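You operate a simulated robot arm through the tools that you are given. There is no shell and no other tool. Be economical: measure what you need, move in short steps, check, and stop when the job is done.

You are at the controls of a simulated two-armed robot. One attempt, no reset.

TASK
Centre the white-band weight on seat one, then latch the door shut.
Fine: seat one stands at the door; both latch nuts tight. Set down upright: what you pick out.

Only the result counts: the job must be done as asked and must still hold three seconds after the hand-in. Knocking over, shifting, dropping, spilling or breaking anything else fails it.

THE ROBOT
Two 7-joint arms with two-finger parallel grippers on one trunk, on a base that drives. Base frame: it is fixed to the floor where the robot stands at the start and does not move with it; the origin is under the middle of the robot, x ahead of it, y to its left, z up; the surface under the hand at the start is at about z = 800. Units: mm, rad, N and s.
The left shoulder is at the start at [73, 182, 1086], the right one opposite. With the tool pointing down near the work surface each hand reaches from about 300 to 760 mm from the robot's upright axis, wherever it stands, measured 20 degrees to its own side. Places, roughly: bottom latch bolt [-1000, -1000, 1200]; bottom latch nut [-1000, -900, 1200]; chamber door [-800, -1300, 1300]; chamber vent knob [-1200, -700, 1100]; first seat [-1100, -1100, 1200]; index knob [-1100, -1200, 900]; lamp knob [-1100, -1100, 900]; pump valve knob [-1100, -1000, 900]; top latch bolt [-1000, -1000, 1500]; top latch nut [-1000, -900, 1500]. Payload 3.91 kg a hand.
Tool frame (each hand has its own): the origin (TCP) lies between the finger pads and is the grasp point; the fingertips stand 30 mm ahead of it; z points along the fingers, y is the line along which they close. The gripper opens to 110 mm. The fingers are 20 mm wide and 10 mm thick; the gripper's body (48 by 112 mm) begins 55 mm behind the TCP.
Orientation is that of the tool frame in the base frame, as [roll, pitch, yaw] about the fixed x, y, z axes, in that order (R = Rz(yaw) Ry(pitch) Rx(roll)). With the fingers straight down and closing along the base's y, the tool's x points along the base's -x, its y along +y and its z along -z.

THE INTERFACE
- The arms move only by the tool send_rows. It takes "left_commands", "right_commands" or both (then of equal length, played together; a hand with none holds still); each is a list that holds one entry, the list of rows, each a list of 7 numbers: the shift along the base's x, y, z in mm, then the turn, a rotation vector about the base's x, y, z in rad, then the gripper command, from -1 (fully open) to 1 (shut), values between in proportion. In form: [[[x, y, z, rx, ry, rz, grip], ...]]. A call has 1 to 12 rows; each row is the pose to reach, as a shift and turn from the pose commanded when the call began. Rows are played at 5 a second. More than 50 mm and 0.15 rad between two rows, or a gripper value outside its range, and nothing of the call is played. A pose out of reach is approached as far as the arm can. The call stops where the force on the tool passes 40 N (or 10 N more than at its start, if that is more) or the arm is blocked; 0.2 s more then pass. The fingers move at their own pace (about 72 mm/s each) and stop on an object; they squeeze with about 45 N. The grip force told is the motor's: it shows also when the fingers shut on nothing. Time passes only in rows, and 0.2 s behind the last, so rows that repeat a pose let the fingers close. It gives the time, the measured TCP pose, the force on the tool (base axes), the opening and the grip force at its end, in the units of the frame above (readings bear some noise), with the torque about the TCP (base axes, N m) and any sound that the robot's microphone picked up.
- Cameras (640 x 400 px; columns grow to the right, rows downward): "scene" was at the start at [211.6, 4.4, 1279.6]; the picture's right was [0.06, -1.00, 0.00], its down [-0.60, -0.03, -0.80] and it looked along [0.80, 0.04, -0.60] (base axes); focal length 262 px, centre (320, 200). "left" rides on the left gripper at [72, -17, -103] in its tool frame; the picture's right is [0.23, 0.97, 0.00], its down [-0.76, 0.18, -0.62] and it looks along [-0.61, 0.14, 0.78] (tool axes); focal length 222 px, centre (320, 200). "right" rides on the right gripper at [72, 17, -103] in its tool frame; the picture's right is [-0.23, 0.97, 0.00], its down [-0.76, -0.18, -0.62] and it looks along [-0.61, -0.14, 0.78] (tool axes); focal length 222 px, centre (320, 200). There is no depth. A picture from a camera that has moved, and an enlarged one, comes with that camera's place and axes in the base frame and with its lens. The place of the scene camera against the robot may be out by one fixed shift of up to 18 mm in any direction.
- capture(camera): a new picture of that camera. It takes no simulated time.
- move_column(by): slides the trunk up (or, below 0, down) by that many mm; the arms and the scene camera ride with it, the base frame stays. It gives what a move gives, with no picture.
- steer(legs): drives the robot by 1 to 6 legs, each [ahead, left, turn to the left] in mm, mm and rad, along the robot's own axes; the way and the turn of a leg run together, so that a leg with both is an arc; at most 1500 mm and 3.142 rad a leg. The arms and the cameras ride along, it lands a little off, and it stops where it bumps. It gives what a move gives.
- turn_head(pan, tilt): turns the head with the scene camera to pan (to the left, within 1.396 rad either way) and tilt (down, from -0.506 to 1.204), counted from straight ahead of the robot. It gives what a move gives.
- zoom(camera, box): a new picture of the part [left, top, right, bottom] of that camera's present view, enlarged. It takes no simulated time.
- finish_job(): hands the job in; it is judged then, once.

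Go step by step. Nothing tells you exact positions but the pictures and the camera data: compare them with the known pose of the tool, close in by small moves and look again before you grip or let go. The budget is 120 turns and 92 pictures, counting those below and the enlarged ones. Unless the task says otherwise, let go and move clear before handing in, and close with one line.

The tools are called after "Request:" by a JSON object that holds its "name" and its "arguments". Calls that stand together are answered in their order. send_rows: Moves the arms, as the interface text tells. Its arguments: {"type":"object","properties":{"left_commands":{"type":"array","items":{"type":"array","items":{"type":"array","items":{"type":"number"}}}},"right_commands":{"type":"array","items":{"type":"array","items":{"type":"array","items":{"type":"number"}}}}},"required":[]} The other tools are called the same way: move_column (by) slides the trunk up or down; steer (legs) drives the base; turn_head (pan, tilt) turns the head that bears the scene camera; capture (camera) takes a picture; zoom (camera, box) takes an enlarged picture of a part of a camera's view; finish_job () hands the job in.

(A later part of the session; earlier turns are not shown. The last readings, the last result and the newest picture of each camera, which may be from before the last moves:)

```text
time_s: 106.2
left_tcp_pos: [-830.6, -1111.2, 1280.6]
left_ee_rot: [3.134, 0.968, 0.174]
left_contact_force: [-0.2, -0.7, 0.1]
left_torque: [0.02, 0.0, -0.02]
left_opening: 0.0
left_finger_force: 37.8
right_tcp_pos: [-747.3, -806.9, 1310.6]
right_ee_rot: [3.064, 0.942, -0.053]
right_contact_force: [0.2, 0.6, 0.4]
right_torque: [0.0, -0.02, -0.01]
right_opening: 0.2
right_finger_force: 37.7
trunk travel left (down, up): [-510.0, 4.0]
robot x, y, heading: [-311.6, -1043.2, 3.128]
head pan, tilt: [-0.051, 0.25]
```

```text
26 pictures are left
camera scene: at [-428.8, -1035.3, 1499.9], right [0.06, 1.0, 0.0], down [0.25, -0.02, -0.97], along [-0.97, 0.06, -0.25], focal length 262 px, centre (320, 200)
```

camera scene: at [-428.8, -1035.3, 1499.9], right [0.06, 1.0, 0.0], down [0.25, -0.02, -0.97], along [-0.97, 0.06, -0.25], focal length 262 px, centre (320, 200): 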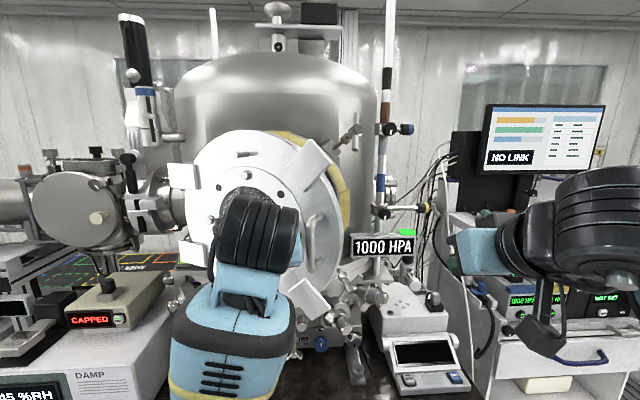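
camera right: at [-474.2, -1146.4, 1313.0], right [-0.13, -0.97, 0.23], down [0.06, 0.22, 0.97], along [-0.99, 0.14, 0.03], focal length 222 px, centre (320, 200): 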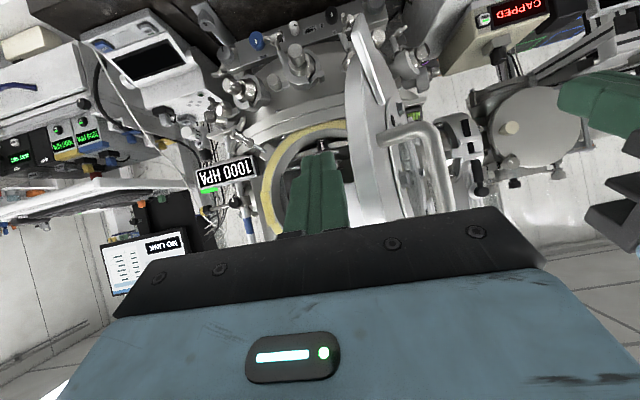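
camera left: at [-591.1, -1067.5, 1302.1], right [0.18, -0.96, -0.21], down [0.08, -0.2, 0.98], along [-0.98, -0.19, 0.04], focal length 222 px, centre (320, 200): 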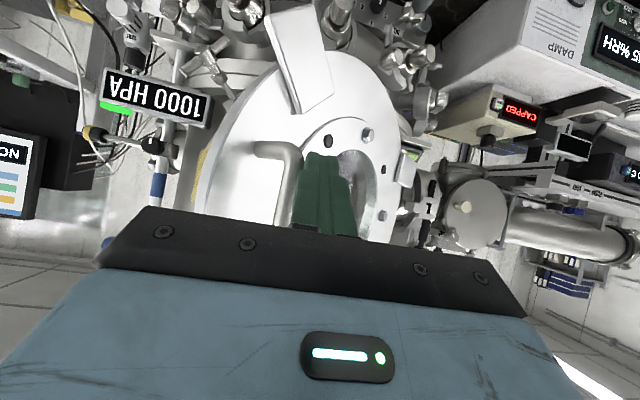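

The door stands ajar by some 15°. I'll push it home with the left fingers, below the window.

Request:
{"name": "send_rows", "arguments": {"left_commands": [[[-10, 20, -15, 0, 0, 0, 1], [-35, 35, -25, 0, 0, 0, 1], [-60, 45, -25, 0, 0, 0, 1], [-80, 45, -25, 0, 0, 0, 1], [-95, 45, -25, 0, 0, 0, 1], [-105, 45, -25, 0, 0, 0, 1], [-115, 45, -25, 0, 0, 0, 1], [-125, 45, -25, 0, 0, 0, 1], [-135, 45, -25, 0, 0, 0, 1]]]}}

Request:
{"name": "capture", "arguments": {"camera": "scene"}}

```text
time_s: 107.8
left_tcp_pos: [-947.4, -1091.7, 1251.6]
left_ee_rot: [3.073, 0.97, 0.175]
left_contact_force: [29.4, 4.1, 6.2]
left_torque: [0.02, -0.52, 0.17]
left_opening: 0.2
left_finger_force: 37.9
right_tcp_pos: [-739.6, -806.8, 1312.9]
right_ee_rot: [3.062, 0.949, -0.054]
right_contact_force: [0.5, -0.6, -0.2]
right_torque: [0.01, 0.04, 0.0]
right_opening: 0.0
right_finger_force: 38.2
trunk travel left (down, up): [-510.0, 4.0]
robot x, y, heading: [-313.3, -1039.9, 3.13]
head pan, tilt: [-0.051, 0.25]
stopped in row 8 (left hand): the force on the tool passed its limit at 49 N (the readings are from after the stop); the commanded pose is now the measured one
```

```text
25 pictures are left
camera scene: at [-420.8, -1034.1, 1500.7], right [0.06, 1.0, 0.0], down [0.24, -0.02, -0.97], along [-0.97, 0.06, -0.24], focal length 262 px, centre (320, 200)
```

scene: 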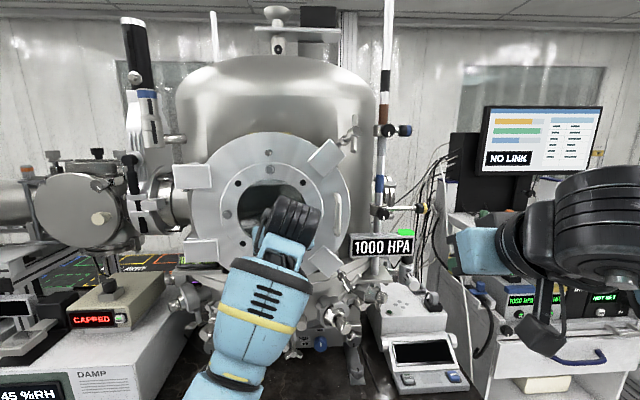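

Closed against the seal. I'll enlarge both bolts.

Request:
{"name": "zoom", "arguments": {"camera": "scene", "box": [290, 110, 390, 173]}}

Request:
{"name": "zoom", "arguments": {"camera": "scene", "box": [290, 230, 390, 293]}}

```text
6.35 times, centred on (340, 142) of scene
camera zoom: at [-420.8, -1034.1, 1500.7], right [0.06, 1.0, 0.0], down [0.24, -0.02, -0.97], along [-0.97, 0.06, -0.24], focal length 1662 px, centre (193, 571)
```

zoom: 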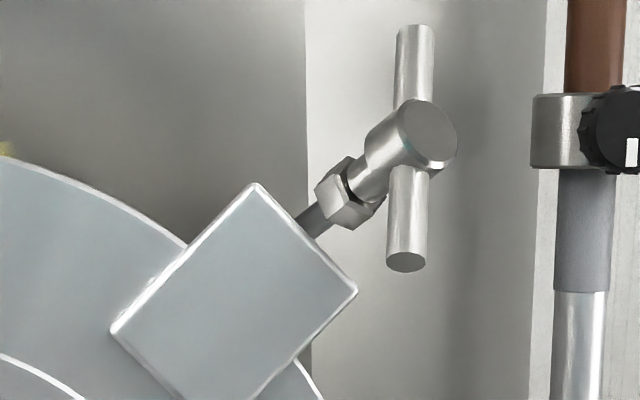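

```text
6.35 times, centred on (340, 262) of scene
camera zoom: at [-420.8, -1034.1, 1500.7], right [0.06, 1.0, 0.0], down [0.24, -0.02, -0.97], along [-0.97, 0.06, -0.24], focal length 1662 px, centre (193, -190)
```

zoom: 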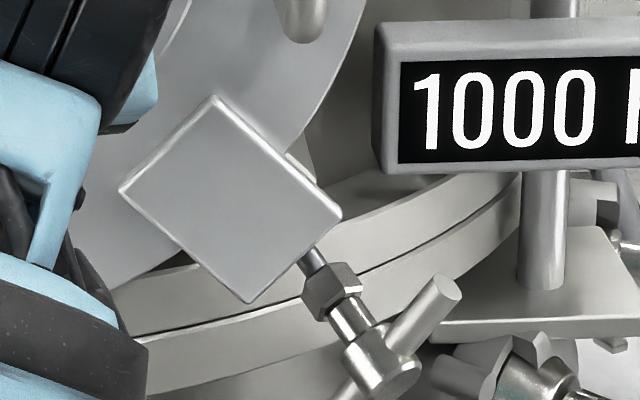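

The door is shut and the left hand holds it. Triangulation puts the top T-nut hub at about [-928, -933, 1506], the bolt leaning forward; it should swing inwards into the door fork when pushed. I'll level the right hand and bring it up outside the nut.

Request:
{"name": "send_rows", "arguments": {"right_commands": [[[0, 0, 45, 0, 0.13, 0, 1], [0, 0, 90, 0, 0.26, 0, 1], [0, -10, 135, 0, 0.38, 0, 1], [-20, -25, 180, 0, 0.5, 0, 1], [-40, -40, 215, 0, 0.61, 0, 1], [-60, -50, 235, 0, 0.61, 0, 1]]]}}

Request:
{"name": "capture", "arguments": {"camera": "right"}}

Request:
{"name": "zoom", "arguments": {"camera": "scene", "box": [270, 90, 470, 230]}}

```text
refused: row 4 steps farther than a row can; nothing moved
```

```text
22 pictures are left
camera right: at [-614.7, -822.0, 1314.1], right [-0.12, -0.97, 0.23], down [0.06, 0.22, 0.97], along [-0.99, 0.13, 0.03], focal length 222 px, centre (320, 200)
```

right: 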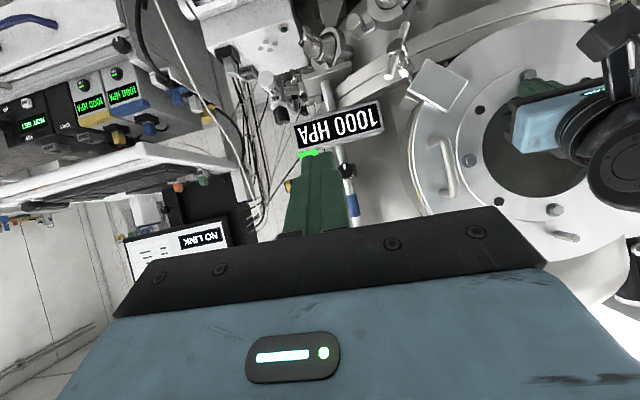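

```text
2.86 times, centred on (370, 160) of scene
camera zoom: at [-420.8, -1034.1, 1500.7], right [0.06, 1.0, 0.0], down [0.24, -0.02, -0.97], along [-0.97, 0.06, -0.24], focal length 748 px, centre (177, 314)
```

zoom: 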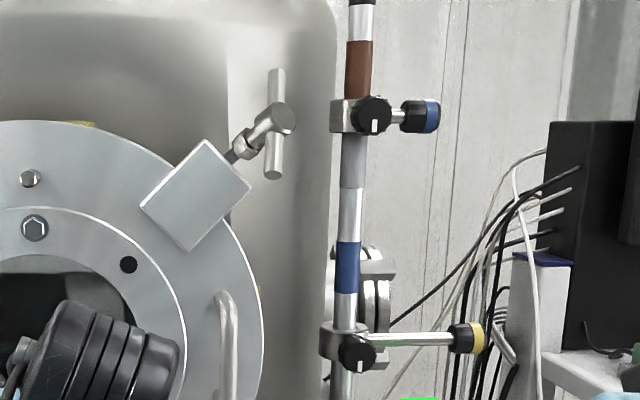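

That step was slightly too large. I'll repeat it in smaller rows.

Request:
{"name": "send_rows", "arguments": {"right_commands": [[[0, 0, 40, 0, 0.12, 0, 1], [0, 0, 80, 0, 0.24, 0, 1], [0, 0, 120, 0, 0.36, 0, 1], [0, -10, 160, 0, 0.48, 0, 1], [-10, -25, 200, 0, 0.6, 0, 1], [-35, -40, 230, 0, 0.61, 0, 1], [-70, -60, 235, 0, 0.61, 0, 1], [-110, -75, 238, 0, 0.61, 0, 1]]]}}

Request:
{"name": "zoom", "arguments": {"camera": "scene", "box": [270, 90, 470, 230]}}

```text
time_s: 109.7
left_tcp_pos: [-947.9, -1092.3, 1251.3]
left_ee_rot: [3.076, 0.971, 0.175]
left_contact_force: [24.3, 4.0, 20.3]
left_torque: [-0.17, -0.16, 0.07]
left_opening: 0.0
left_finger_force: 37.5
right_tcp_pos: [-846.8, -879.3, 1549.8]
right_ee_rot: [1.848, 1.537, -1.26]
right_contact_force: [0.2, -0.5, 0.7]
right_torque: [0.02, -0.03, 0.0]
right_opening: 0.0
right_finger_force: 37.5
trunk travel left (down, up): [-510.0, 4.0]
robot x, y, heading: [-312.0, -1039.2, 3.128]
head pan, tilt: [-0.051, 0.25]
```

```text
2.86 times, centred on (370, 160) of scene
camera zoom: at [-419.9, -1034.7, 1500.6], right [0.06, 1.0, 0.0], down [0.24, -0.02, -0.97], along [-0.97, 0.06, -0.24], focal length 748 px, centre (177, 314)
```

zoom: 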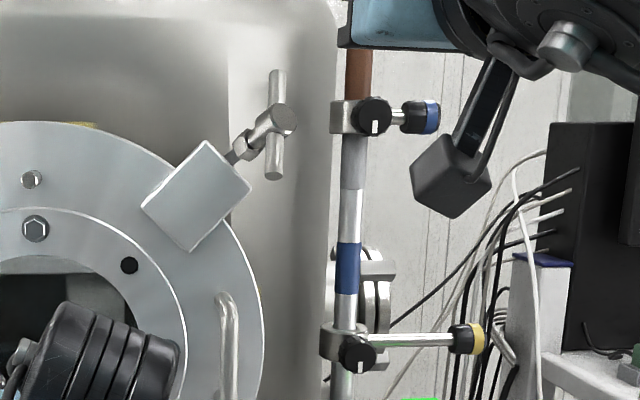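

The hand is above and outside the nut. I'll lower beside the hub and push it inwards and down towards the fork.

Request:
{"name": "send_rows", "arguments": {"right_commands": [[[-30, 0, -22, 0, 0, 0, 1], [-58, 0, -40, 0, 0, 0, 1], [-58, -20, -44, 0, 0, 0, 1], [-57, -35, -55, 0, 0, 0, 1], [-55, -50, -68, 0, 0, 0, 1], [-53, -65, -80, 0, 0, 0, 1], [-51, -80, -90, 0, 0, 0, 1]]]}}

Request:
{"name": "zoom", "arguments": {"camera": "scene", "box": [270, 90, 470, 230]}}

```text
time_s: 110.9
left_tcp_pos: [-947.4, -1090.2, 1248.5]
left_ee_rot: [3.074, 0.966, 0.174]
left_contact_force: [20.1, 8.2, 7.4]
left_torque: [0.1, -0.25, 0.07]
left_opening: 0.4
left_finger_force: 37.7
right_tcp_pos: [-900.9, -922.7, 1491.2]
right_ee_rot: [1.518, 1.532, -1.605]
right_contact_force: [13.8, 8.6, 2.7]
right_torque: [0.03, -0.02, -0.12]
right_opening: 0.1
right_finger_force: 38.2
trunk travel left (down, up): [-510.0, 4.0]
robot x, y, heading: [-307.1, -1038.9, 3.128]
head pan, tilt: [-0.051, 0.25]
stopped in row 6 (right hand): the force on the tool passed its limit at 48 N (the readings are from after the stop); the commanded pose is now the measured one
```

```text
2.86 times, centred on (370, 160) of scene
camera zoom: at [-418.6, -1032.0, 1500.4], right [0.06, 1.0, 0.0], down [0.24, -0.02, -0.97], along [-0.97, 0.06, -0.24], focal length 748 px, centre (177, 314)
```

zoom: 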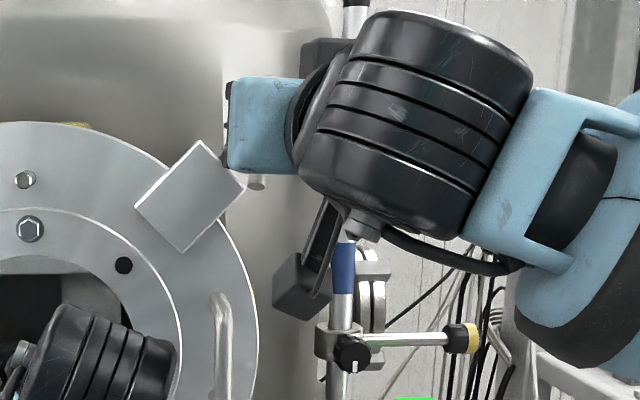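

The push met resistance, and my hand hides the nut from the head camera. I'll look with the wrist camera.

Request:
{"name": "capture", "arguments": {"camera": "right"}}

```text
18 pictures are left
camera right: at [-797.8, -940.3, 1417.2], right [0.02, -0.96, 0.26], down [0.62, 0.22, 0.75], along [-0.78, 0.15, 0.6], focal length 222 px, centre (320, 200)
```

right: 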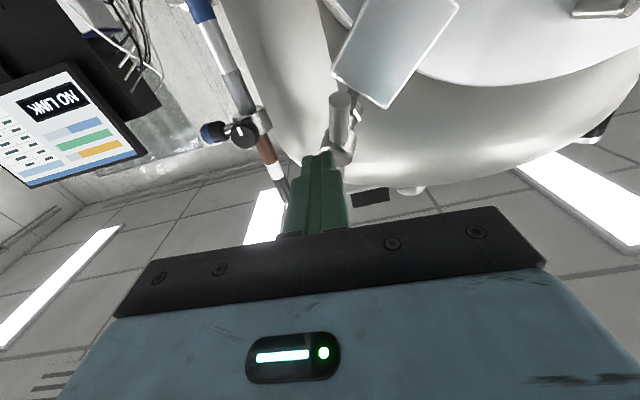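

The fingertip was pressing on the front of the hub, which lies deeper, near x = -950; it had moved about 10 mm. I'll go in beside it, deeper, and push sideways.

Request:
{"name": "send_rows", "arguments": {"right_commands": [[[25, 12, 8, 0, 0, 0, 1], [15, 22, 16, 0, 0, 0, 1], [-15, 22, 16, 0, 0, 0, 1], [-42, 22, 16, 0, 0, 0, 1], [-42, 5, 5, 0, 0, 0, 1], [-42, -8, -6, 0, 0, 0, 1], [-40, -22, -20, 0, 0, 0, 1], [-38, -36, -34, 0, 0, 0, 1], [-36, -48, -46, 0, 0, 0, 1]]]}}

Request:
{"name": "capture", "arguments": {"camera": "right"}}

```text
time_s: 111.2
left_tcp_pos: [-946.9, -1090.8, 1249.8]
left_ee_rot: [3.075, 0.964, 0.172]
left_contact_force: [27.0, 8.5, 5.6]
left_torque: [0.12, -0.41, 0.2]
left_opening: 0.0
left_finger_force: 37.9
right_tcp_pos: [-898.8, -922.4, 1485.6]
right_ee_rot: [1.855, 1.535, -1.262]
right_contact_force: [0.3, -0.9, 0.6]
right_torque: [-0.01, -0.01, -0.01]
right_opening: 0.0
right_finger_force: 38.0
trunk travel left (down, up): [-510.0, 4.0]
robot x, y, heading: [-306.4, -1040.1, 3.129]
head pan, tilt: [-0.051, 0.25]
stopped in row 1 (left hand): the force on the tool passed its limit at 47 N (the readings are from after the stop); the commanded pose is now the measured one
```

```text
17 pictures are left
camera right: at [-794.0, -939.4, 1413.9], right [0.02, -0.97, 0.26], down [0.61, 0.22, 0.76], along [-0.79, 0.14, 0.59], focal length 222 px, centre (320, 200)
```

right: 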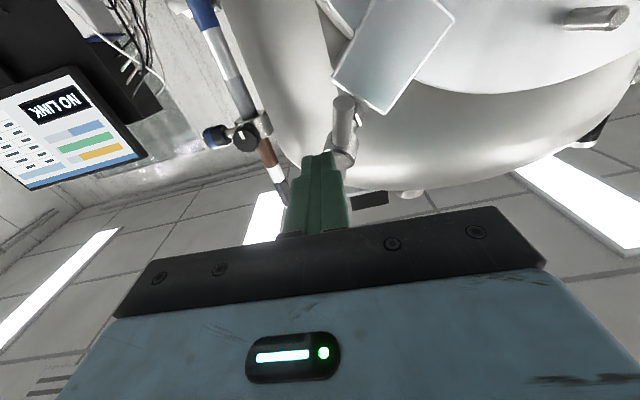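

The left hand's holding force tripped the stop. I'll ease the left hand back a few millimetres and repeat the right-hand move.

Request:
{"name": "send_rows", "arguments": {"left_commands": [[[8, 0, 0, 0, 0, 0, 1], [15, 0, 0, 0, 0, 0, 1]]]}}

Request:
{"name": "send_rows", "arguments": {"right_commands": [[[25, 12, 14, 0, 0, 0, 1], [15, 24, 22, 0, 0, 0, 1], [-15, 24, 22, 0, 0, 0, 1], [-42, 24, 22, 0, 0, 0, 1], [-42, 5, 11, 0, 0, 0, 1], [-42, -8, 0, 0, 0, 0, 1], [-40, -22, -14, 0, 0, 0, 1], [-38, -36, -28, 0, 0, 0, 1], [-36, -48, -40, 0, 0, 0, 1]]]}}

Request:
{"name": "capture", "arguments": {"camera": "right"}}

```text
time_s: 111.8
left_tcp_pos: [-940.3, -1098.2, 1247.4]
left_ee_rot: [3.067, 0.966, 0.18]
left_contact_force: [-0.2, 0.0, -0.2]
left_torque: [-0.02, 0.01, -0.03]
left_opening: 0.3
left_finger_force: 37.3
right_tcp_pos: [-902.9, -918.9, 1485.3]
right_ee_rot: [1.881, 1.532, -1.244]
right_contact_force: [10.4, 11.3, -2.7]
right_torque: [0.08, -0.12, -0.25]
right_opening: 0.1
right_finger_force: 37.4
trunk travel left (down, up): [-510.0, 4.0]
robot x, y, heading: [-309.6, -1042.7, 3.131]
head pan, tilt: [-0.051, 0.25]
```

```text
time_s: 113.8
left_tcp_pos: [-942.9, -1096.9, 1244.1]
left_ee_rot: [3.057, 0.961, 0.173]
left_contact_force: [1.0, -0.5, -0.3]
left_torque: [0.01, 0.0, 0.01]
left_opening: 0.1
left_finger_force: 37.5
right_tcp_pos: [-942.5, -944.7, 1453.3]
right_ee_rot: [1.77, 1.523, -1.393]
right_contact_force: [2.6, 23.0, -1.9]
right_torque: [0.01, -0.02, 0.59]
right_opening: 0.0
right_finger_force: 37.5
trunk travel left (down, up): [-510.0, 4.0]
robot x, y, heading: [-310.7, -1040.0, 3.123]
head pan, tilt: [-0.051, 0.25]
stopped in row 9 (right hand): the force on the tool passed its limit at 45 N (the readings are from after the stop); the commanded pose is now the measured one
```

```text
16 pictures are left
camera right: at [-840.3, -967.2, 1380.9], right [-0.02, -0.96, 0.27], down [0.62, 0.2, 0.76], along [-0.78, 0.18, 0.59], focal length 222 px, centre (320, 200)
```

right: 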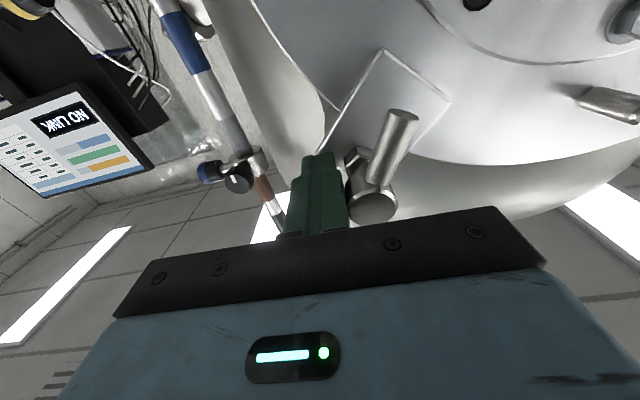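

The bolt has swung inwards and its hub now faces outwards in front of the fork. I'll back the hand away and look.

Request:
{"name": "send_rows", "arguments": {"right_commands": [[[0, 15, 10, 0, 0, 0, 1], [40, 25, 15, 0, 0, 0, 1], [85, 30, 15, 0, 0, 0, 1], [130, 45, 10, 0, 0, 0, 0], [165, 75, -10, 0, 0, 0, 0]]]}}

Request:
{"name": "zoom", "arguments": {"camera": "scene", "box": [270, 100, 430, 300]}}

```text
refused: row 5 steps farther than a row can; nothing moved
```

```text
2.00 times, centred on (350, 200) of scene
camera zoom: at [-425.3, -1031.9, 1499.8], right [0.07, 1.0, 0.0], down [0.25, -0.02, -0.97], along [-0.97, 0.07, -0.25], focal length 524 px, centre (260, 200)
```

zoom: 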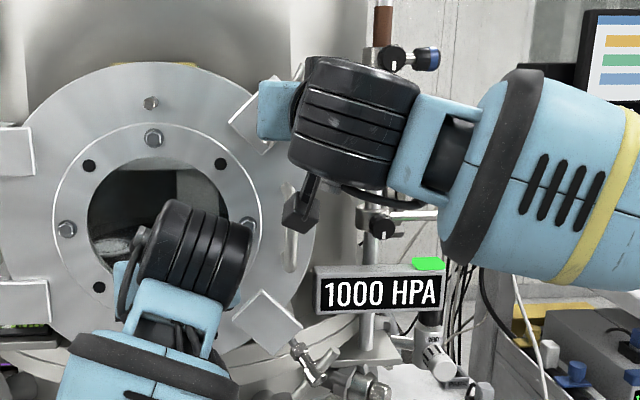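

That retreat had one row too long. I'll redo it with smaller rows.

Request:
{"name": "send_rows", "arguments": {"right_commands": [[[0, 15, 10, 0, 0, 0, 1], [40, 25, 15, 0, 0, 0, 1], [80, 30, 15, 0, 0, 0, 1], [110, 50, 10, 0, 0, 0, 0.2], [135, 80, 0, 0, 0, 0, 0.2], [145, 110, -10, 0, 0, 0, 0.2]]]}}

Request:
{"name": "zoom", "arguments": {"camera": "scene", "box": [290, 110, 410, 185]}}

```text
time_s: 115.2
left_tcp_pos: [-942.7, -1097.9, 1244.3]
left_ee_rot: [3.06, 0.961, 0.174]
left_contact_force: [4.5, 0.6, 2.0]
left_torque: [0.0, -0.03, -0.06]
left_opening: 0.0
left_finger_force: 37.7
right_tcp_pos: [-794.3, -843.5, 1442.3]
right_ee_rot: [1.748, 1.528, -1.396]
right_contact_force: [0.2, 1.1, 0.0]
right_torque: [0.01, -0.02, 0.03]
right_opening: 44.2
right_finger_force: 0.1
trunk travel left (down, up): [-510.0, 4.0]
robot x, y, heading: [-309.0, -1043.5, 3.123]
head pan, tilt: [-0.051, 0.25]
```

```text
5.33 times, centred on (350, 148) of scene
camera zoom: at [-426.0, -1032.9, 1500.0], right [0.07, 1.0, 0.0], down [0.25, -0.02, -0.97], along [-0.97, 0.06, -0.25], focal length 1396 px, centre (160, 480)
```

zoom: 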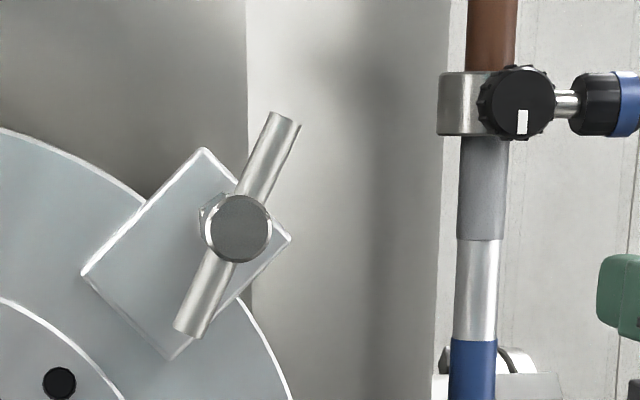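

The top bolt now stands in the fork, hub face at about [-935, -969, 1464], bar leaning some 24° from upright. I'll roll the hand to straddle the hub across the bar and line up in front of it.

Request:
{"name": "send_rows", "arguments": {"right_commands": [[[0, -35, 8, -0.13, 0, 0, 0], [-10, -70, 16, -0.26, 0, 0, 0], [-20, -100, 22, -0.385, 0, 0, 0], [-45, -125, 22, -0.385, 0, 0, 0], [-65, -125.5, 22, -0.385, 0, 0, 0], [-65, -125.5, 22, -0.385, 0, 0, 0]]]}}

Request:
{"name": "capture", "arguments": {"camera": "right"}}

```text
time_s: 116.6
left_tcp_pos: [-942.4, -1098.7, 1244.5]
left_ee_rot: [3.059, 0.961, 0.172]
left_contact_force: [3.7, 2.8, 1.2]
left_torque: [0.03, -0.02, -0.04]
left_opening: 0.0
left_finger_force: 37.6
right_tcp_pos: [-861.0, -970.3, 1466.6]
right_ee_rot: [1.589, 1.145, -1.554]
right_contact_force: [-0.6, -0.2, -0.4]
right_torque: [0.01, 0.01, 0.04]
right_opening: 55.1
right_finger_force: 0.1
trunk travel left (down, up): [-510.0, 4.0]
robot x, y, heading: [-309.3, -1033.8, 3.127]
head pan, tilt: [-0.051, 0.25]
```

```text
13 pictures are left
camera right: at [-758.4, -1014.4, 1407.3], right [0.0, -0.79, 0.61], down [0.62, 0.48, 0.62], along [-0.79, 0.38, 0.49], focal length 222 px, centre (320, 200)
```

right: 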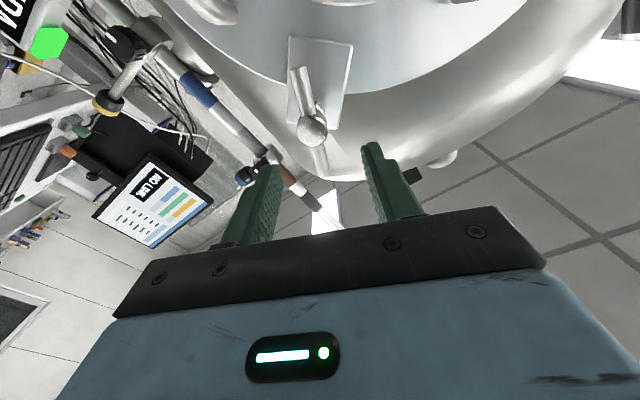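

The hub lies nearly on the tool axis, with a few millimetres to correct. I'll correct, advance over the hub and close.

Request:
{"name": "send_rows", "arguments": {"right_commands": [[[-25, 2.5, -3.5, 0, 0, 0, 0], [-50, 2.5, -3.5, 0, 0, 0, 0], [-73, 2.5, -3.5, 0, 0, 0, 0], [-73, 2.5, -3.5, 0, 0, 0, 0.5], [-73, 2.5, -3.5, 0, 0, 0, 1], [-73, 2.5, -3.5, 0, 0, 0, 1], [-73, 2.5, -3.5, 0, 0, 0, 1]]]}}

Request:
{"name": "capture", "arguments": {"camera": "right"}}

```text
time_s: 118.2
left_tcp_pos: [-942.1, -1099.5, 1245.4]
left_ee_rot: [3.061, 0.964, 0.173]
left_contact_force: [7.8, 2.7, 1.9]
left_torque: [0.03, -0.06, -0.03]
left_opening: 0.0
left_finger_force: 37.7
right_tcp_pos: [-933.1, -966.2, 1462.8]
right_ee_rot: [1.589, 1.143, -1.554]
right_contact_force: [-3.8, -2.3, 0.7]
right_torque: [-0.02, 0.29, 0.32]
right_opening: 23.2
right_finger_force: 44.9
trunk travel left (down, up): [-510.0, 4.0]
robot x, y, heading: [-312.9, -1042.7, 3.128]
head pan, tilt: [-0.051, 0.25]
```

```text
12 pictures are left
camera right: at [-830.0, -1012.0, 1403.3], right [0.0, -0.79, 0.61], down [0.62, 0.48, 0.62], along [-0.79, 0.38, 0.49], focal length 222 px, centre (320, 200)
```

right: 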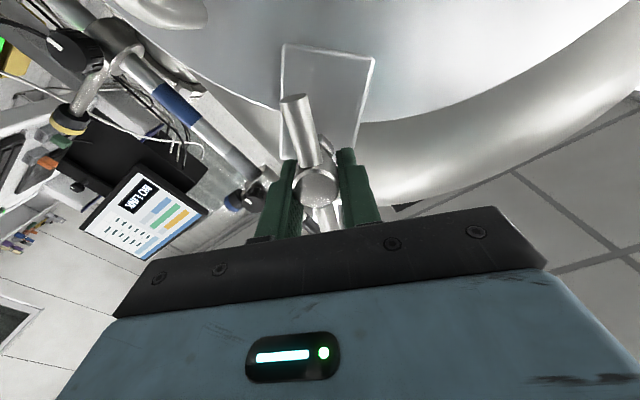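

The hub is gripped at 23 mm. I'll turn it clockwise as seen from the front, about the bolt axis, watching the torque.

Request:
{"name": "send_rows", "arguments": {"right_commands": [[[0, 0, 0, -0.14, 0, 0, 1], [0, 0, 0, -0.28, 0, 0, 1], [0, 0, 0, -0.42, 0, 0, 1], [0, 0, 0, -0.56, 0, 0, 1], [0, 0, 0, -0.7, 0, 0, 1], [0, 0, 0, -0.84, 0, 0, 1], [0, 0, 0, -0.98, 0, 0, 1], [0, 0, 0, -1.12, 0, 0, 1], [0, 0, 0, -1.26, 0, 0, 1], [0, 0, 0, -1.4, 0, 0, 1]]]}}

```text
time_s: 119.4
left_tcp_pos: [-940.5, -1095.7, 1247.1]
left_ee_rot: [3.057, 0.964, 0.171]
left_contact_force: [-0.2, -0.3, -0.4]
left_torque: [0.02, 0.0, 0.01]
left_opening: 0.1
left_finger_force: 38.0
right_tcp_pos: [-931.9, -963.0, 1459.2]
right_ee_rot: [1.588, 0.486, -1.565]
right_contact_force: [15.5, 11.0, -10.7]
right_torque: [0.17, 0.18, 1.0]
right_opening: 23.4
right_finger_force: 45.0
trunk travel left (down, up): [-510.0, 4.0]
robot x, y, heading: [-311.2, -1039.7, 3.126]
head pan, tilt: [-0.051, 0.25]
stopped in row 5 (right hand): the force on the tool passed its limit at 42 N (the readings are from after the stop); the commanded pose is now the measured one
```

It turned 0.66 rad before a side force built up from slight misalignment, and the door was pulled off my left fingers, so it is tightening. I'll ease in the direction of the force and continue.

Request:
{"name": "send_rows", "arguments": {"right_commands": [[[2, 2, -2, 0, 0, 0, 1], [2, 2, -2, -0.12, 0, 0, 1], [2, 2, -2, -0.24, 0, 0, 1], [2, 2, -2, -0.36, 0, 0, 1], [2, 2, -2, -0.48, 0, 0, 1], [2, 2, -2, -0.6, 0, 0, 1], [2, 2, -2, -0.72, 0, 0, 1], [2, 2, -2, -0.84, 0, 0, 1]]]}}

Request:
{"name": "capture", "arguments": {"camera": "right"}}

```text
time_s: 121.2
left_tcp_pos: [-941.8, -1097.1, 1245.2]
left_ee_rot: [3.058, 0.963, 0.171]
left_contact_force: [5.1, 1.7, 0.6]
left_torque: [0.01, -0.05, -0.02]
left_opening: 0.0
left_finger_force: 37.4
right_tcp_pos: [-934.8, -963.6, 1453.8]
right_ee_rot: [1.584, -0.354, -1.562]
right_contact_force: [7.5, 7.0, -20.2]
right_torque: [0.79, -0.05, 0.67]
right_opening: 23.8
right_finger_force: 45.1
trunk travel left (down, up): [-510.0, 4.0]
robot x, y, heading: [-312.1, -1035.9, 3.121]
head pan, tilt: [-0.051, 0.25]
```

```text
11 pictures are left
camera right: at [-831.8, -1024.7, 1494.8], right [-0.02, 0.55, 0.83], down [0.62, 0.66, -0.42], along [-0.79, 0.51, -0.35], focal length 222 px, centre (320, 200)
```

right: 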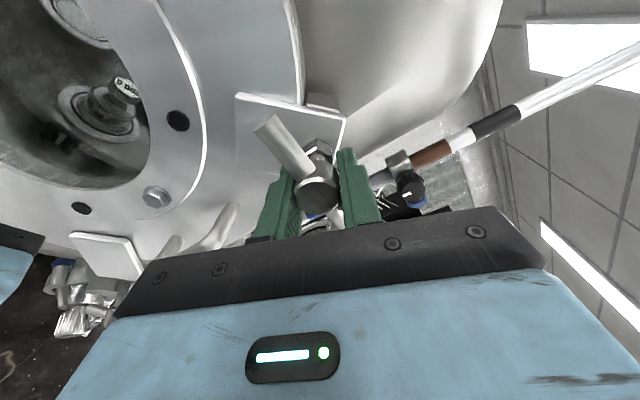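

The bar now lags the fingers by about 25°, giving positive drive, and torque is at 0.8 N m. I'll turn further to see whether it comes up tight.

Request:
{"name": "send_rows", "arguments": {"right_commands": [[[1, 1, -3, -0.12, 0, 0, 1], [1, 1, -3, -0.24, 0, 0, 1], [1, 1, -3, -0.36, 0, 0, 1], [1, 1, -3, -0.48, 0, 0, 1], [1, 1, -3, -0.6, 0, 0, 1], [1, 1, -3, -0.72, 0, 0, 1]]]}}

```text
time_s: 122.6
left_tcp_pos: [-942.1, -1100.8, 1246.3]
left_ee_rot: [3.065, 0.961, 0.174]
left_contact_force: [1.2, 4.6, 3.4]
left_torque: [0.1, 0.05, -0.11]
left_opening: 0.0
left_finger_force: 37.9
right_tcp_pos: [-933.5, -966.0, 1456.5]
right_ee_rot: [1.552, -1.037, -1.544]
right_contact_force: [-4.9, -1.7, 10.5]
right_torque: [11.57, 0.23, -0.51]
right_opening: 52.2
right_finger_force: 45.0
trunk travel left (down, up): [-510.0, 4.0]
robot x, y, heading: [-311.7, -1041.2, 3.124]
head pan, tilt: [-0.051, 0.25]
```

Torque rose to 11.6 N m and the fingers were forced apart on the bar: the top nut is tight. I'll unwind the hand a little, open and back out, then look at the bottom bolt.

Request:
{"name": "send_rows", "arguments": {"right_commands": [[[0, 0, 0, 0.14, 0, 0, -0.2], [0, 0, 0, 0.28, 0, 0, -0.3], [0, 0, 0, 0.42, 0, 0, -0.3], [40, 0, 0, 0.5, 0, 0, -0.3], [85, 0, 0, 0.5, 0, 0, -0.3], [110, 40, 0, 0.64, 0, 0, -0.3], [120, 80, -20, 0.78, 0, 0, 0], [120, 110, -50, 0.92, 0, 0, 0.5], [120, 130, -80, 1.06, 0, 0, 1], [120, 140, -120, 1.2, 0, 0, 1], [120, 150, -160, 1.34, 0, 0, 1], [120, 150, -200, 1.48, 0, 0, 1]]]}}

Request:
{"name": "zoom", "arguments": {"camera": "scene", "box": [270, 110, 430, 300]}}

```text
time_s: 125.4
left_tcp_pos: [-942.7, -1096.2, 1244.9]
left_ee_rot: [3.055, 0.958, 0.169]
left_contact_force: [8.5, 7.0, 1.7]
left_torque: [0.14, -0.16, -0.14]
left_opening: 0.1
left_finger_force: 37.7
right_tcp_pos: [-793.4, -897.7, 1333.7]
right_ee_rot: [1.525, 0.328, -1.476]
right_contact_force: [-0.2, -0.7, -0.2]
right_torque: [0.0, 0.02, 0.03]
right_opening: 0.1
right_finger_force: 37.7
right hand out of reach, approached as far as the arm can: row 11, 12
trunk travel left (down, up): [-510.0, 4.0]
robot x, y, heading: [-309.5, -1039.4, 3.124]
head pan, tilt: [-0.051, 0.25]
stopped in row 12 (right hand): the arm was blocked; the commanded pose is now the measured one
```

```text
2.11 times, centred on (350, 205) of scene
camera zoom: at [-426.2, -1029.8, 1499.9], right [0.07, 1.0, 0.0], down [0.25, -0.02, -0.97], along [-0.97, 0.07, -0.25], focal length 551 px, centre (257, 190)
```

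zoom: 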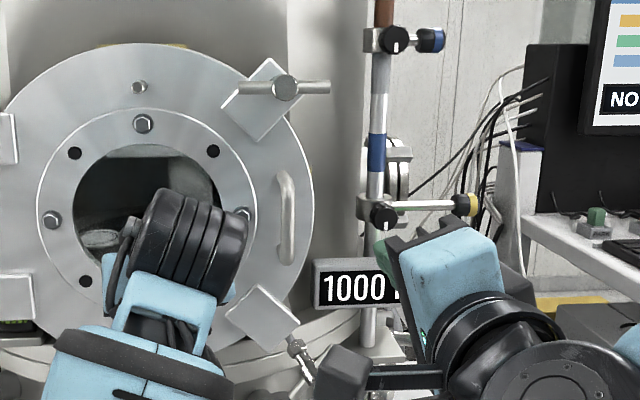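

The top nut's bar has turned to horizontal and holds. Now I'll retract the left hand, roll the right hand back to its earlier attitude, and lower the trunk so the bottom bolt is reached in the same arm posture.

Request:
{"name": "send_rows", "arguments": {"left_commands": [[[40, -10, 0, 0, 0, 0, 1], [80, -25, 0, 0, 0, 0, 1], [120, -45, 0, 0, 0, 0, 1], [150, -75, 0, 0, 0, 0, 1], [170, -110, 0, 0, 0, 0, 1], [180, -140, 0, 0, 0, 0, 1], [180, -140, 0, 0, 0, 0, 1], [180, -140, 0, 0, 0, 0, 1], [180, -140, 0, 0, 0, 0, 1], [180, -140, 0, 0, 0, 0, 1]]], "right_commands": [[[15, 10, 30, 0.1, 0, 0, 1], [25, 20, 60, 0.2, 0, 0, 1], [30, 30, 90, 0.33, 0, 0, 1], [30, 40, 110, 0.46, 0, 0, 1], [30, 50, 120, 0.6, 0, 0, 1], [30, 55, 120, 0.73, 0, 0, 1], [30, 55, 120, 0.86, 0, 0, 1], [30, 55, 120, 0.99, 0, 0, 1], [30, 55, 120, 1.1, 0, 0, 1], [30, 55, 120, 1.2, 0, 0, 1]]]}}

Request:
{"name": "move_column", "arguments": {"by": -250}}

Request:
{"name": "zoom", "arguments": {"camera": "scene", "box": [280, 110, 440, 220]}}

```text
time_s: 127.8
left_tcp_pos: [-765.2, -1271.3, 1241.6]
left_ee_rot: [2.919, 0.973, 0.133]
left_contact_force: [-0.2, -0.4, 0.2]
left_torque: [-0.01, 0.0, 0.0]
left_opening: 0.0
left_finger_force: 37.6
right_tcp_pos: [-763.1, -845.4, 1453.9]
right_ee_rot: [2.662, 1.475, -0.4]
right_contact_force: [0.1, -1.0, -0.1]
right_torque: [0.02, 0.03, -0.05]
right_opening: 0.4
right_finger_force: 37.7
trunk travel left (down, up): [-510.0, 4.0]
robot x, y, heading: [-310.0, -1041.9, 3.124]
head pan, tilt: [-0.051, 0.25]
stopped in row 10 (left hand): the arm was blocked; the commanded pose is now the measured one
```

```text
time_s: 130.3
left_tcp_pos: [-792.2, -1288.9, 850.9]
left_ee_rot: [2.779, 0.65, 0.068]
left_contact_force: [0.6, -0.5, 0.5]
left_torque: [-0.01, -0.02, 0.0]
left_opening: 0.0
left_finger_force: 37.5
right_tcp_pos: [-764.0, -844.7, 1205.1]
right_ee_rot: [2.658, 1.475, -0.401]
right_contact_force: [0.2, -0.7, 0.4]
right_torque: [-0.02, -0.03, 0.0]
right_opening: 0.2
right_finger_force: 37.8
trunk travel left (down, up): [-260.0, 254.0]
robot x, y, heading: [-309.8, -1040.1, 3.118]
head pan, tilt: [-0.051, 0.25]
```

```text
3.64 times, centred on (360, 165) of scene
camera zoom: at [-567.7, -1031.4, 1225.3], right [0.07, 1.0, 0.0], down [0.25, -0.02, -0.97], along [-0.97, 0.07, -0.25], focal length 952 px, centre (174, 327)
```

zoom: 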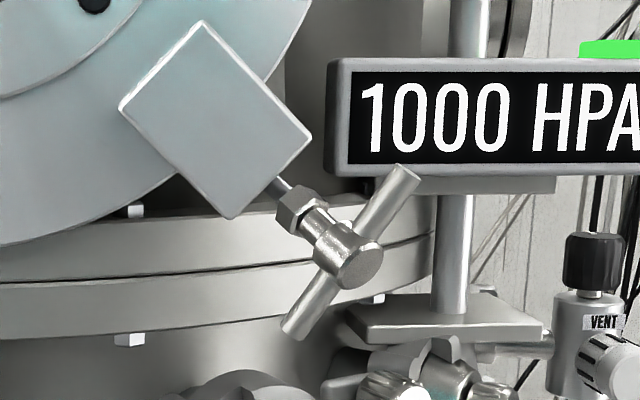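

The bottom bolt is well in view, but the left hand dropped lower than I intended. I'll check it before going on.

Request:
{"name": "capture", "arguments": {"camera": "left"}}

```text
8 pictures are left
camera left: at [-682.1, -1229.9, 880.2], right [0.45, -0.88, 0.14], down [-0.22, 0.04, 0.97], along [-0.87, -0.47, -0.18], focal length 222 px, centre (320, 200)
```

left: 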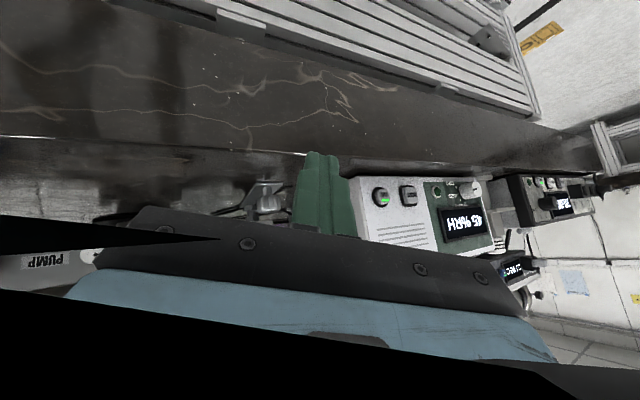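

The left hand hovers just over the slab in front of the humidity box, touching nothing. I'll lift and retract it.

Request:
{"name": "send_rows", "arguments": {"left_commands": [[[10, 0, 30, 0, 0, 0, 1], [30, 0, 60, 0, 0, 0, 1], [50, 0, 95, 0, 0, 0, 1], [70, 0, 130, 0, 0, 0, 1], [90, 0, 165, 0, 0, 0, 1], [110, 0, 200, 0, 0, 0, 1], [130, 0, 235, 0, 0, 0, 1]]]}}

```text
time_s: 131.9
left_tcp_pos: [-785.8, -1312.3, 859.7]
left_ee_rot: [2.773, 0.646, 0.062]
left_contact_force: [-1.0, -0.3, 0.3]
left_torque: [0.0, -0.04, -0.02]
left_opening: 0.0
left_finger_force: 38.1
left hand out of reach, approached as far as the arm can: row 1, 2, 3, 4, 5, 6, 7
right_tcp_pos: [-763.7, -844.3, 1204.5]
right_ee_rot: [2.662, 1.474, -0.401]
right_contact_force: [0.3, -0.6, 0.5]
right_torque: [-0.03, -0.01, 0.01]
right_opening: 0.0
right_finger_force: 38.0
trunk travel left (down, up): [-260.0, 254.0]
robot x, y, heading: [-310.0, -1039.6, 3.125]
head pan, tilt: [-0.051, 0.25]
```

The left hand can't move freely but touches nothing, so I'll leave it where it is. The bottom hub is near [-965, -927, 1157]; I'll go in at its lower right and push it up and inwards into its fork.

Request:
{"name": "send_rows", "arguments": {"right_commands": [[[-20, -25, -25, 0, 0, 0, 1], [-40, -50, -48, 0, 0, 0, 1], [-56, -64, -60, 0, 0, 0, 1], [-100, -66, -61, 0, 0, 0, 1], [-140, -66, -61, 0, 0, 0, 1], [-160, -66, -61, 0, 0, 0, 1], [-176, -66, -61, 0, 0, 0, 1]]]}}

Request:
{"name": "capture", "arguments": {"camera": "right"}}

```text
time_s: 133.3
left_tcp_pos: [-785.4, -1312.8, 862.3]
left_ee_rot: [2.772, 0.652, 0.065]
left_contact_force: [0.4, -0.2, -0.9]
left_torque: [0.0, 0.03, -0.01]
left_opening: 0.3
left_finger_force: 38.2
right_tcp_pos: [-911.6, -909.4, 1143.3]
right_ee_rot: [2.696, 1.474, -0.371]
right_contact_force: [15.3, 9.6, -1.7]
right_torque: [-0.03, 0.06, -0.08]
right_opening: 0.1
right_finger_force: 37.5
trunk travel left (down, up): [-260.0, 254.0]
robot x, y, heading: [-307.5, -1040.1, 3.122]
head pan, tilt: [-0.051, 0.25]
stopped in row 6 (right hand): the force on the tool passed its limit at 58 N (the readings are from after the stop); the commanded pose is now the measured one
```

```text
7 pictures are left
camera right: at [-801.4, -920.1, 1079.7], right [0.05, -0.96, 0.27], down [0.54, 0.25, 0.81], along [-0.84, 0.1, 0.53], focal length 222 px, centre (320, 200)
```

right: 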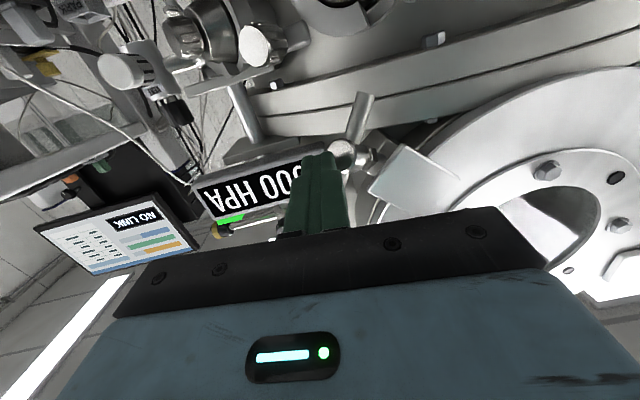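

The fingertip met the hub's front; the hub sits lower, at about [-955, -928, 1143]. I'll shift out and down a little, go deeper beside it, then push up and inwards.

Request:
{"name": "send_rows", "arguments": {"right_commands": [[[18, 4, -5, 0, 0, 0, 1], [10, 7, -15, 0, 0, 0, 1], [-10, 7, -15, 0, 0, 0, 1], [-27, 7, -15, 0, 0, 0, 1], [-27, -4, -5, 0, 0, 0, 1], [-27, -12, 8, 0, 0, 0, 1], [-26, -20, 22, 0, 0, 0, 1], [-25, -28, 36, 0, 0, 0, 1], [-24, -37, 50, 0, 0, 0, 1], [-23, -46, 62, 0, 0, 0, 1]]]}}

Request:
{"name": "capture", "arguments": {"camera": "right"}}

```text
time_s: 134.6
left_tcp_pos: [-785.6, -1311.7, 861.5]
left_ee_rot: [2.772, 0.654, 0.064]
left_contact_force: [0.0, -1.3, 0.3]
left_torque: [0.01, -0.01, 0.0]
left_opening: 0.0
left_finger_force: 37.7
right_tcp_pos: [-940.3, -907.6, 1130.4]
right_ee_rot: [2.796, 1.454, -0.282]
right_contact_force: [8.5, 9.7, -3.1]
right_torque: [-0.03, 0.02, -0.04]
right_opening: 0.2
right_finger_force: 38.2
trunk travel left (down, up): [-260.0, 254.0]
robot x, y, heading: [-312.9, -1039.6, 3.123]
head pan, tilt: [-0.051, 0.25]
stopped in row 6 (right hand): the force on the tool passed its limit at 51 N (the readings are from after the stop); the commanded pose is now the measured one
```

```text
6 pictures are left
camera right: at [-829.9, -920.6, 1069.9], right [0.03, -0.96, 0.26], down [0.52, 0.24, 0.82], along [-0.85, 0.11, 0.51], focal length 222 px, centre (320, 200)
```

right: 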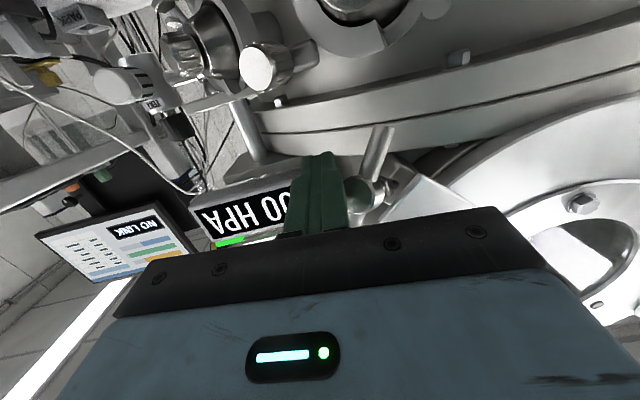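

The finger is beside the hub but pushing too much sideways. I'll drop slightly lower, pull back a little in depth, and push more upwards.

Request:
{"name": "send_rows", "arguments": {"right_commands": [[[8, 6, -3, 0, 0, 0, 1], [8, 8, -12, 0, 0, 0, 1], [8, 2, -8, 0, 0, 0, 1], [9, -3, 0, 0, 0, 0, 1], [10, -8, 10, 0, 0, 0, 1], [11, -13, 20, 0, 0, 0, 1], [12, -19, 31, 0, 0, 0, 1], [13, -26, 42, 0, 0, 0, 1], [14, -33, 53, 0, 0, 0, 1], [15, -40, 63, 0, 0, 0, 1]]]}}

```text
time_s: 135.8
left_tcp_pos: [-786.5, -1311.0, 862.6]
left_ee_rot: [2.77, 0.652, 0.062]
left_contact_force: [0.7, 0.2, -0.2]
left_torque: [-0.01, -0.03, -0.03]
left_opening: 0.2
left_finger_force: 37.3
right_tcp_pos: [-930.8, -914.1, 1132.7]
right_ee_rot: [2.88, 1.439, -0.203]
right_contact_force: [7.9, 7.4, -3.6]
right_torque: [-0.02, 0.03, -0.03]
right_opening: 0.0
right_finger_force: 37.5
trunk travel left (down, up): [-260.0, 254.0]
robot x, y, heading: [-314.8, -1039.0, 3.117]
head pan, tilt: [-0.051, 0.25]
stopped in row 5 (right hand): the force on the tool passed its limit at 47 N (the readings are from after the stop); the commanded pose is now the measured one
```

The hub must move forwards as it swings, so friction from my inward push resists. I'll go a bit deeper and push with a forward component.

Request:
{"name": "send_rows", "arguments": {"right_commands": [[[0, 7, -7, 0, 0, 0, 1], [-12, 7, -9, 0, 0, 0, 1], [-7, 2, -4, 0, 0, 0, 1], [-2, -3, 3, 0, 0, 0, 1], [3, -8, 11, 0, 0, 0, 1], [7, -13, 19, 0, 0, 0, 1], [11, -18, 27, 0, 0, 0, 1], [14, -23, 35, 0, 0, 0, 1], [17, -28, 43, 0, 0, 0, 1], [20, -34, 51, 0, 0, 0, 1], [21, -40, 60, 0, 0, 0, 1]]]}}

```text
time_s: 138.2
left_tcp_pos: [-786.7, -1309.8, 862.2]
left_ee_rot: [2.769, 0.652, 0.059]
left_contact_force: [-1.1, -0.2, 0.6]
left_torque: [0.0, 0.02, -0.01]
left_opening: 0.2
left_finger_force: 37.4
right_tcp_pos: [-911.5, -947.9, 1191.2]
right_ee_rot: [2.856, 1.438, -0.233]
right_contact_force: [-2.9, 18.7, -2.0]
right_torque: [0.15, -0.01, -0.55]
right_opening: 0.0
right_finger_force: 37.9
trunk travel left (down, up): [-260.0, 254.0]
robot x, y, heading: [-311.1, -1040.8, 3.117]
head pan, tilt: [-0.051, 0.25]
```

The whole push went through. I'll back off to the front and look at the bolt.

Request:
{"name": "send_rows", "arguments": {"right_commands": [[[0, 12, -10, 0, 0, 0, 1], [35, 18, -14, 0, 0, 0, 1], [70, 30, -14, 0, 0, 0, 0.5], [100, 60, -10, 0, 0, 0, 0], [110, 95, -5, 0, 0, 0, 0], [110, 120, 0, 0, 0, 0, 0]]]}}

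Request:
{"name": "zoom", "arguments": {"camera": "scene", "box": [290, 90, 410, 200]}}

```text
time_s: 139.6
left_tcp_pos: [-786.0, -1312.2, 862.7]
left_ee_rot: [2.772, 0.653, 0.063]
left_contact_force: [0.3, 0.0, 0.0]
left_torque: [-0.01, 0.01, 0.03]
left_opening: 0.1
left_finger_force: 37.6
right_tcp_pos: [-800.0, -834.5, 1190.9]
right_ee_rot: [2.888, 1.44, -0.187]
right_contact_force: [-0.1, 0.0, 0.2]
right_torque: [0.01, 0.0, 0.0]
right_opening: 55.0
right_finger_force: 0.1
trunk travel left (down, up): [-260.0, 254.0]
robot x, y, heading: [-311.3, -1039.8, 3.118]
head pan, tilt: [-0.051, 0.25]
```

```text
3.64 times, centred on (350, 145) of scene
camera zoom: at [-566.8, -1029.5, 1225.3], right [0.07, 1.0, 0.0], down [0.25, -0.02, -0.97], along [-0.97, 0.07, -0.25], focal length 952 px, centre (211, 400)
```

zoom: 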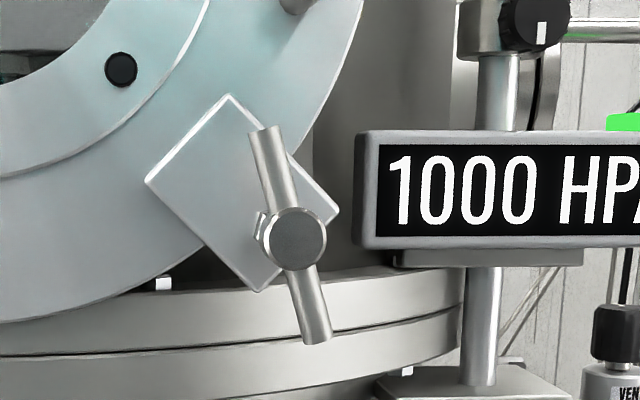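

The bottom bolt is in its fork, hub at about [-932, -967, 1190], bar leaning 14° left of upright. I'll align the hand squarely and across the bar, in front of the hub.

Request:
{"name": "send_rows", "arguments": {"right_commands": [[[5, -35, 0, 0.09, 0.04, -0.02, 0], [5, -70, 0, 0.18, 0.08, -0.04, 0], [-5, -105, 0, 0.28, 0.126, -0.068, 0], [-30, -130, -1, 0.28, 0.126, -0.068, 0], [-58, -131.5, -1, 0.28, 0.126, -0.068, 0], [-58, -131.5, -1, 0.28, 0.126, -0.068, 0]]]}}

Request:
{"name": "capture", "arguments": {"camera": "right"}}

```text
time_s: 141.0
left_tcp_pos: [-785.3, -1312.1, 862.0]
left_ee_rot: [2.773, 0.653, 0.064]
left_contact_force: [-0.5, 1.1, 0.2]
left_torque: [0.0, 0.0, 0.0]
left_opening: 0.1
left_finger_force: 37.5
right_tcp_pos: [-857.1, -967.8, 1191.2]
right_ee_rot: [-1.598, 1.32, 1.522]
right_contact_force: [-0.2, 0.0, 0.1]
right_torque: [-0.02, 0.03, 0.0]
right_opening: 55.1
right_finger_force: 0.1
trunk travel left (down, up): [-260.0, 254.0]
robot x, y, heading: [-309.6, -1041.4, 3.12]
head pan, tilt: [-0.051, 0.25]
```

```text
4 pictures are left
camera right: at [-753.6, -968.0, 1117.2], right [-0.02, -1.0, -0.02], down [0.62, -0.03, 0.79], along [-0.79, 0.0, 0.62], focal length 222 px, centre (320, 200)
```

right: 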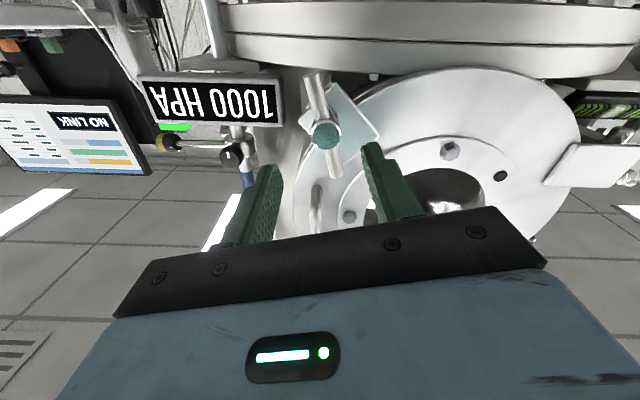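

The hub lies on the tool axis but about 4 mm to one side. I'll correct that, advance and grip.

Request:
{"name": "send_rows", "arguments": {"right_commands": [[[-25, -3.5, -1, 0, 0, 0, 0], [-50, -3.5, -1, 0, 0, 0, 0], [-75, -3.5, -1, 0, 0, 0, 0], [-75, -3.5, -1, 0, 0, 0, 0.5], [-75, -3.5, -1, 0, 0, 0, 1], [-75, -3.5, -1, 0, 0, 0, 1], [-75, -3.5, -1, 0, 0, 0, 1]]]}}

```text
time_s: 142.6
left_tcp_pos: [-786.2, -1312.2, 862.8]
left_ee_rot: [2.771, 0.651, 0.064]
left_contact_force: [0.6, 0.7, 0.6]
left_torque: [0.01, -0.01, 0.03]
left_opening: 0.0
left_finger_force: 37.3
right_tcp_pos: [-932.2, -971.4, 1188.1]
right_ee_rot: [-1.604, 1.32, 1.519]
right_contact_force: [-2.6, -1.8, 0.6]
right_torque: [0.02, -0.57, 0.78]
right_opening: 23.4
right_finger_force: 45.3
trunk travel left (down, up): [-260.0, 254.0]
robot x, y, heading: [-310.8, -1038.9, 3.119]
head pan, tilt: [-0.051, 0.25]
```

Gripped at 23 mm, as at the top. Now I'll turn clockwise.

Request:
{"name": "send_rows", "arguments": {"right_commands": [[[0, 0, 0, -0.14, 0, 0, 1], [0, 0, 0, -0.28, 0, 0, 1], [0, 0, 0, -0.42, 0, 0, 1], [0, 0, 0, -0.56, 0, 0, 1], [0, 0, 0, -0.7, 0, 0, 1], [0, 0, 0, -0.84, 0, 0, 1], [0, 0, 0, -0.98, 0, 0, 1], [0, 0, 0, -1.12, 0, 0, 1], [0, 0, 0, -1.26, 0, 0, 1], [0, 0, 0, -1.4, 0, 0, 1], [0, 0, 0, -1.54, 0, 0, 1]]]}}

```text
time_s: 144.7
left_tcp_pos: [-785.1, -1311.0, 864.0]
left_ee_rot: [2.769, 0.654, 0.063]
left_contact_force: [0.4, 0.6, -0.8]
left_torque: [-0.01, -0.04, 0.0]
left_opening: 0.1
left_finger_force: 37.9
right_tcp_pos: [-931.8, -968.6, 1187.5]
right_ee_rot: [1.605, 0.546, -1.555]
right_contact_force: [8.2, 7.1, -5.9]
right_torque: [0.07, 0.37, 1.07]
right_opening: 23.7
right_finger_force: 45.0
trunk travel left (down, up): [-260.0, 254.0]
robot x, y, heading: [-304.9, -1041.0, 3.123]
head pan, tilt: [-0.051, 0.25]
stopped in row 10 (right hand): the force on the tool passed its limit at 42 N (the readings are from after the stop); the commanded pose is now the measured one
```

It turned about 1.27 rad. I'll ease the side force and continue.

Request:
{"name": "send_rows", "arguments": {"right_commands": [[[1, 2, -2, 0, 0, 0, 1], [1, 2, -2, -0.12, 0, 0, 1], [1, 2, -2, -0.24, 0, 0, 1], [1, 2, -2, -0.36, 0, 0, 1], [1, 2, -2, -0.48, 0, 0, 1], [1, 2, -2, -0.6, 0, 0, 1], [1, 2, -2, -0.72, 0, 0, 1], [1, 2, -2, -0.84, 0, 0, 1]]]}}

```text
time_s: 146.4
left_tcp_pos: [-785.4, -1310.9, 861.7]
left_ee_rot: [2.77, 0.652, 0.064]
left_contact_force: [0.1, 0.1, 1.4]
left_torque: [0.01, 0.03, 0.01]
left_opening: 0.2
left_finger_force: 37.9
right_tcp_pos: [-931.0, -969.2, 1185.1]
right_ee_rot: [1.592, -0.294, -1.556]
right_contact_force: [1.9, 0.0, 1.7]
right_torque: [0.26, 0.76, -0.1]
right_opening: 24.1
right_finger_force: 44.7
trunk travel left (down, up): [-260.0, 254.0]
robot x, y, heading: [-308.1, -1037.5, 3.117]
head pan, tilt: [-0.051, 0.25]
```

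Request:
{"name": "send_rows", "arguments": {"right_commands": [[[0, 0, -1, -0.12, 0, 0, 1], [0, 0, -1, -0.24, 0, 0, 1], [0, 0, -1, -0.36, 0, 0, 1], [0, 0, -1, -0.48, 0, 0, 1], [0, 0, -1, -0.6, 0, 0, 1], [0, 0, -1, -0.72, 0, 0, 1], [0, 0, -1, -0.84, 0, 0, 1]]]}}

```text
time_s: 148.1
left_tcp_pos: [-785.4, -1313.7, 861.4]
left_ee_rot: [2.775, 0.652, 0.064]
left_contact_force: [0.1, 0.7, 0.2]
left_torque: [0.02, -0.03, -0.04]
left_opening: 0.2
left_finger_force: 37.4
right_tcp_pos: [-931.9, -972.4, 1183.5]
right_ee_rot: [1.565, -1.073, -1.534]
right_contact_force: [-3.0, -4.0, 11.1]
right_torque: [13.96, 0.51, 0.78]
right_opening: 56.0
right_finger_force: 44.8
trunk travel left (down, up): [-260.0, 254.0]
robot x, y, heading: [-308.6, -1039.3, 3.114]
head pan, tilt: [-0.051, 0.25]
```

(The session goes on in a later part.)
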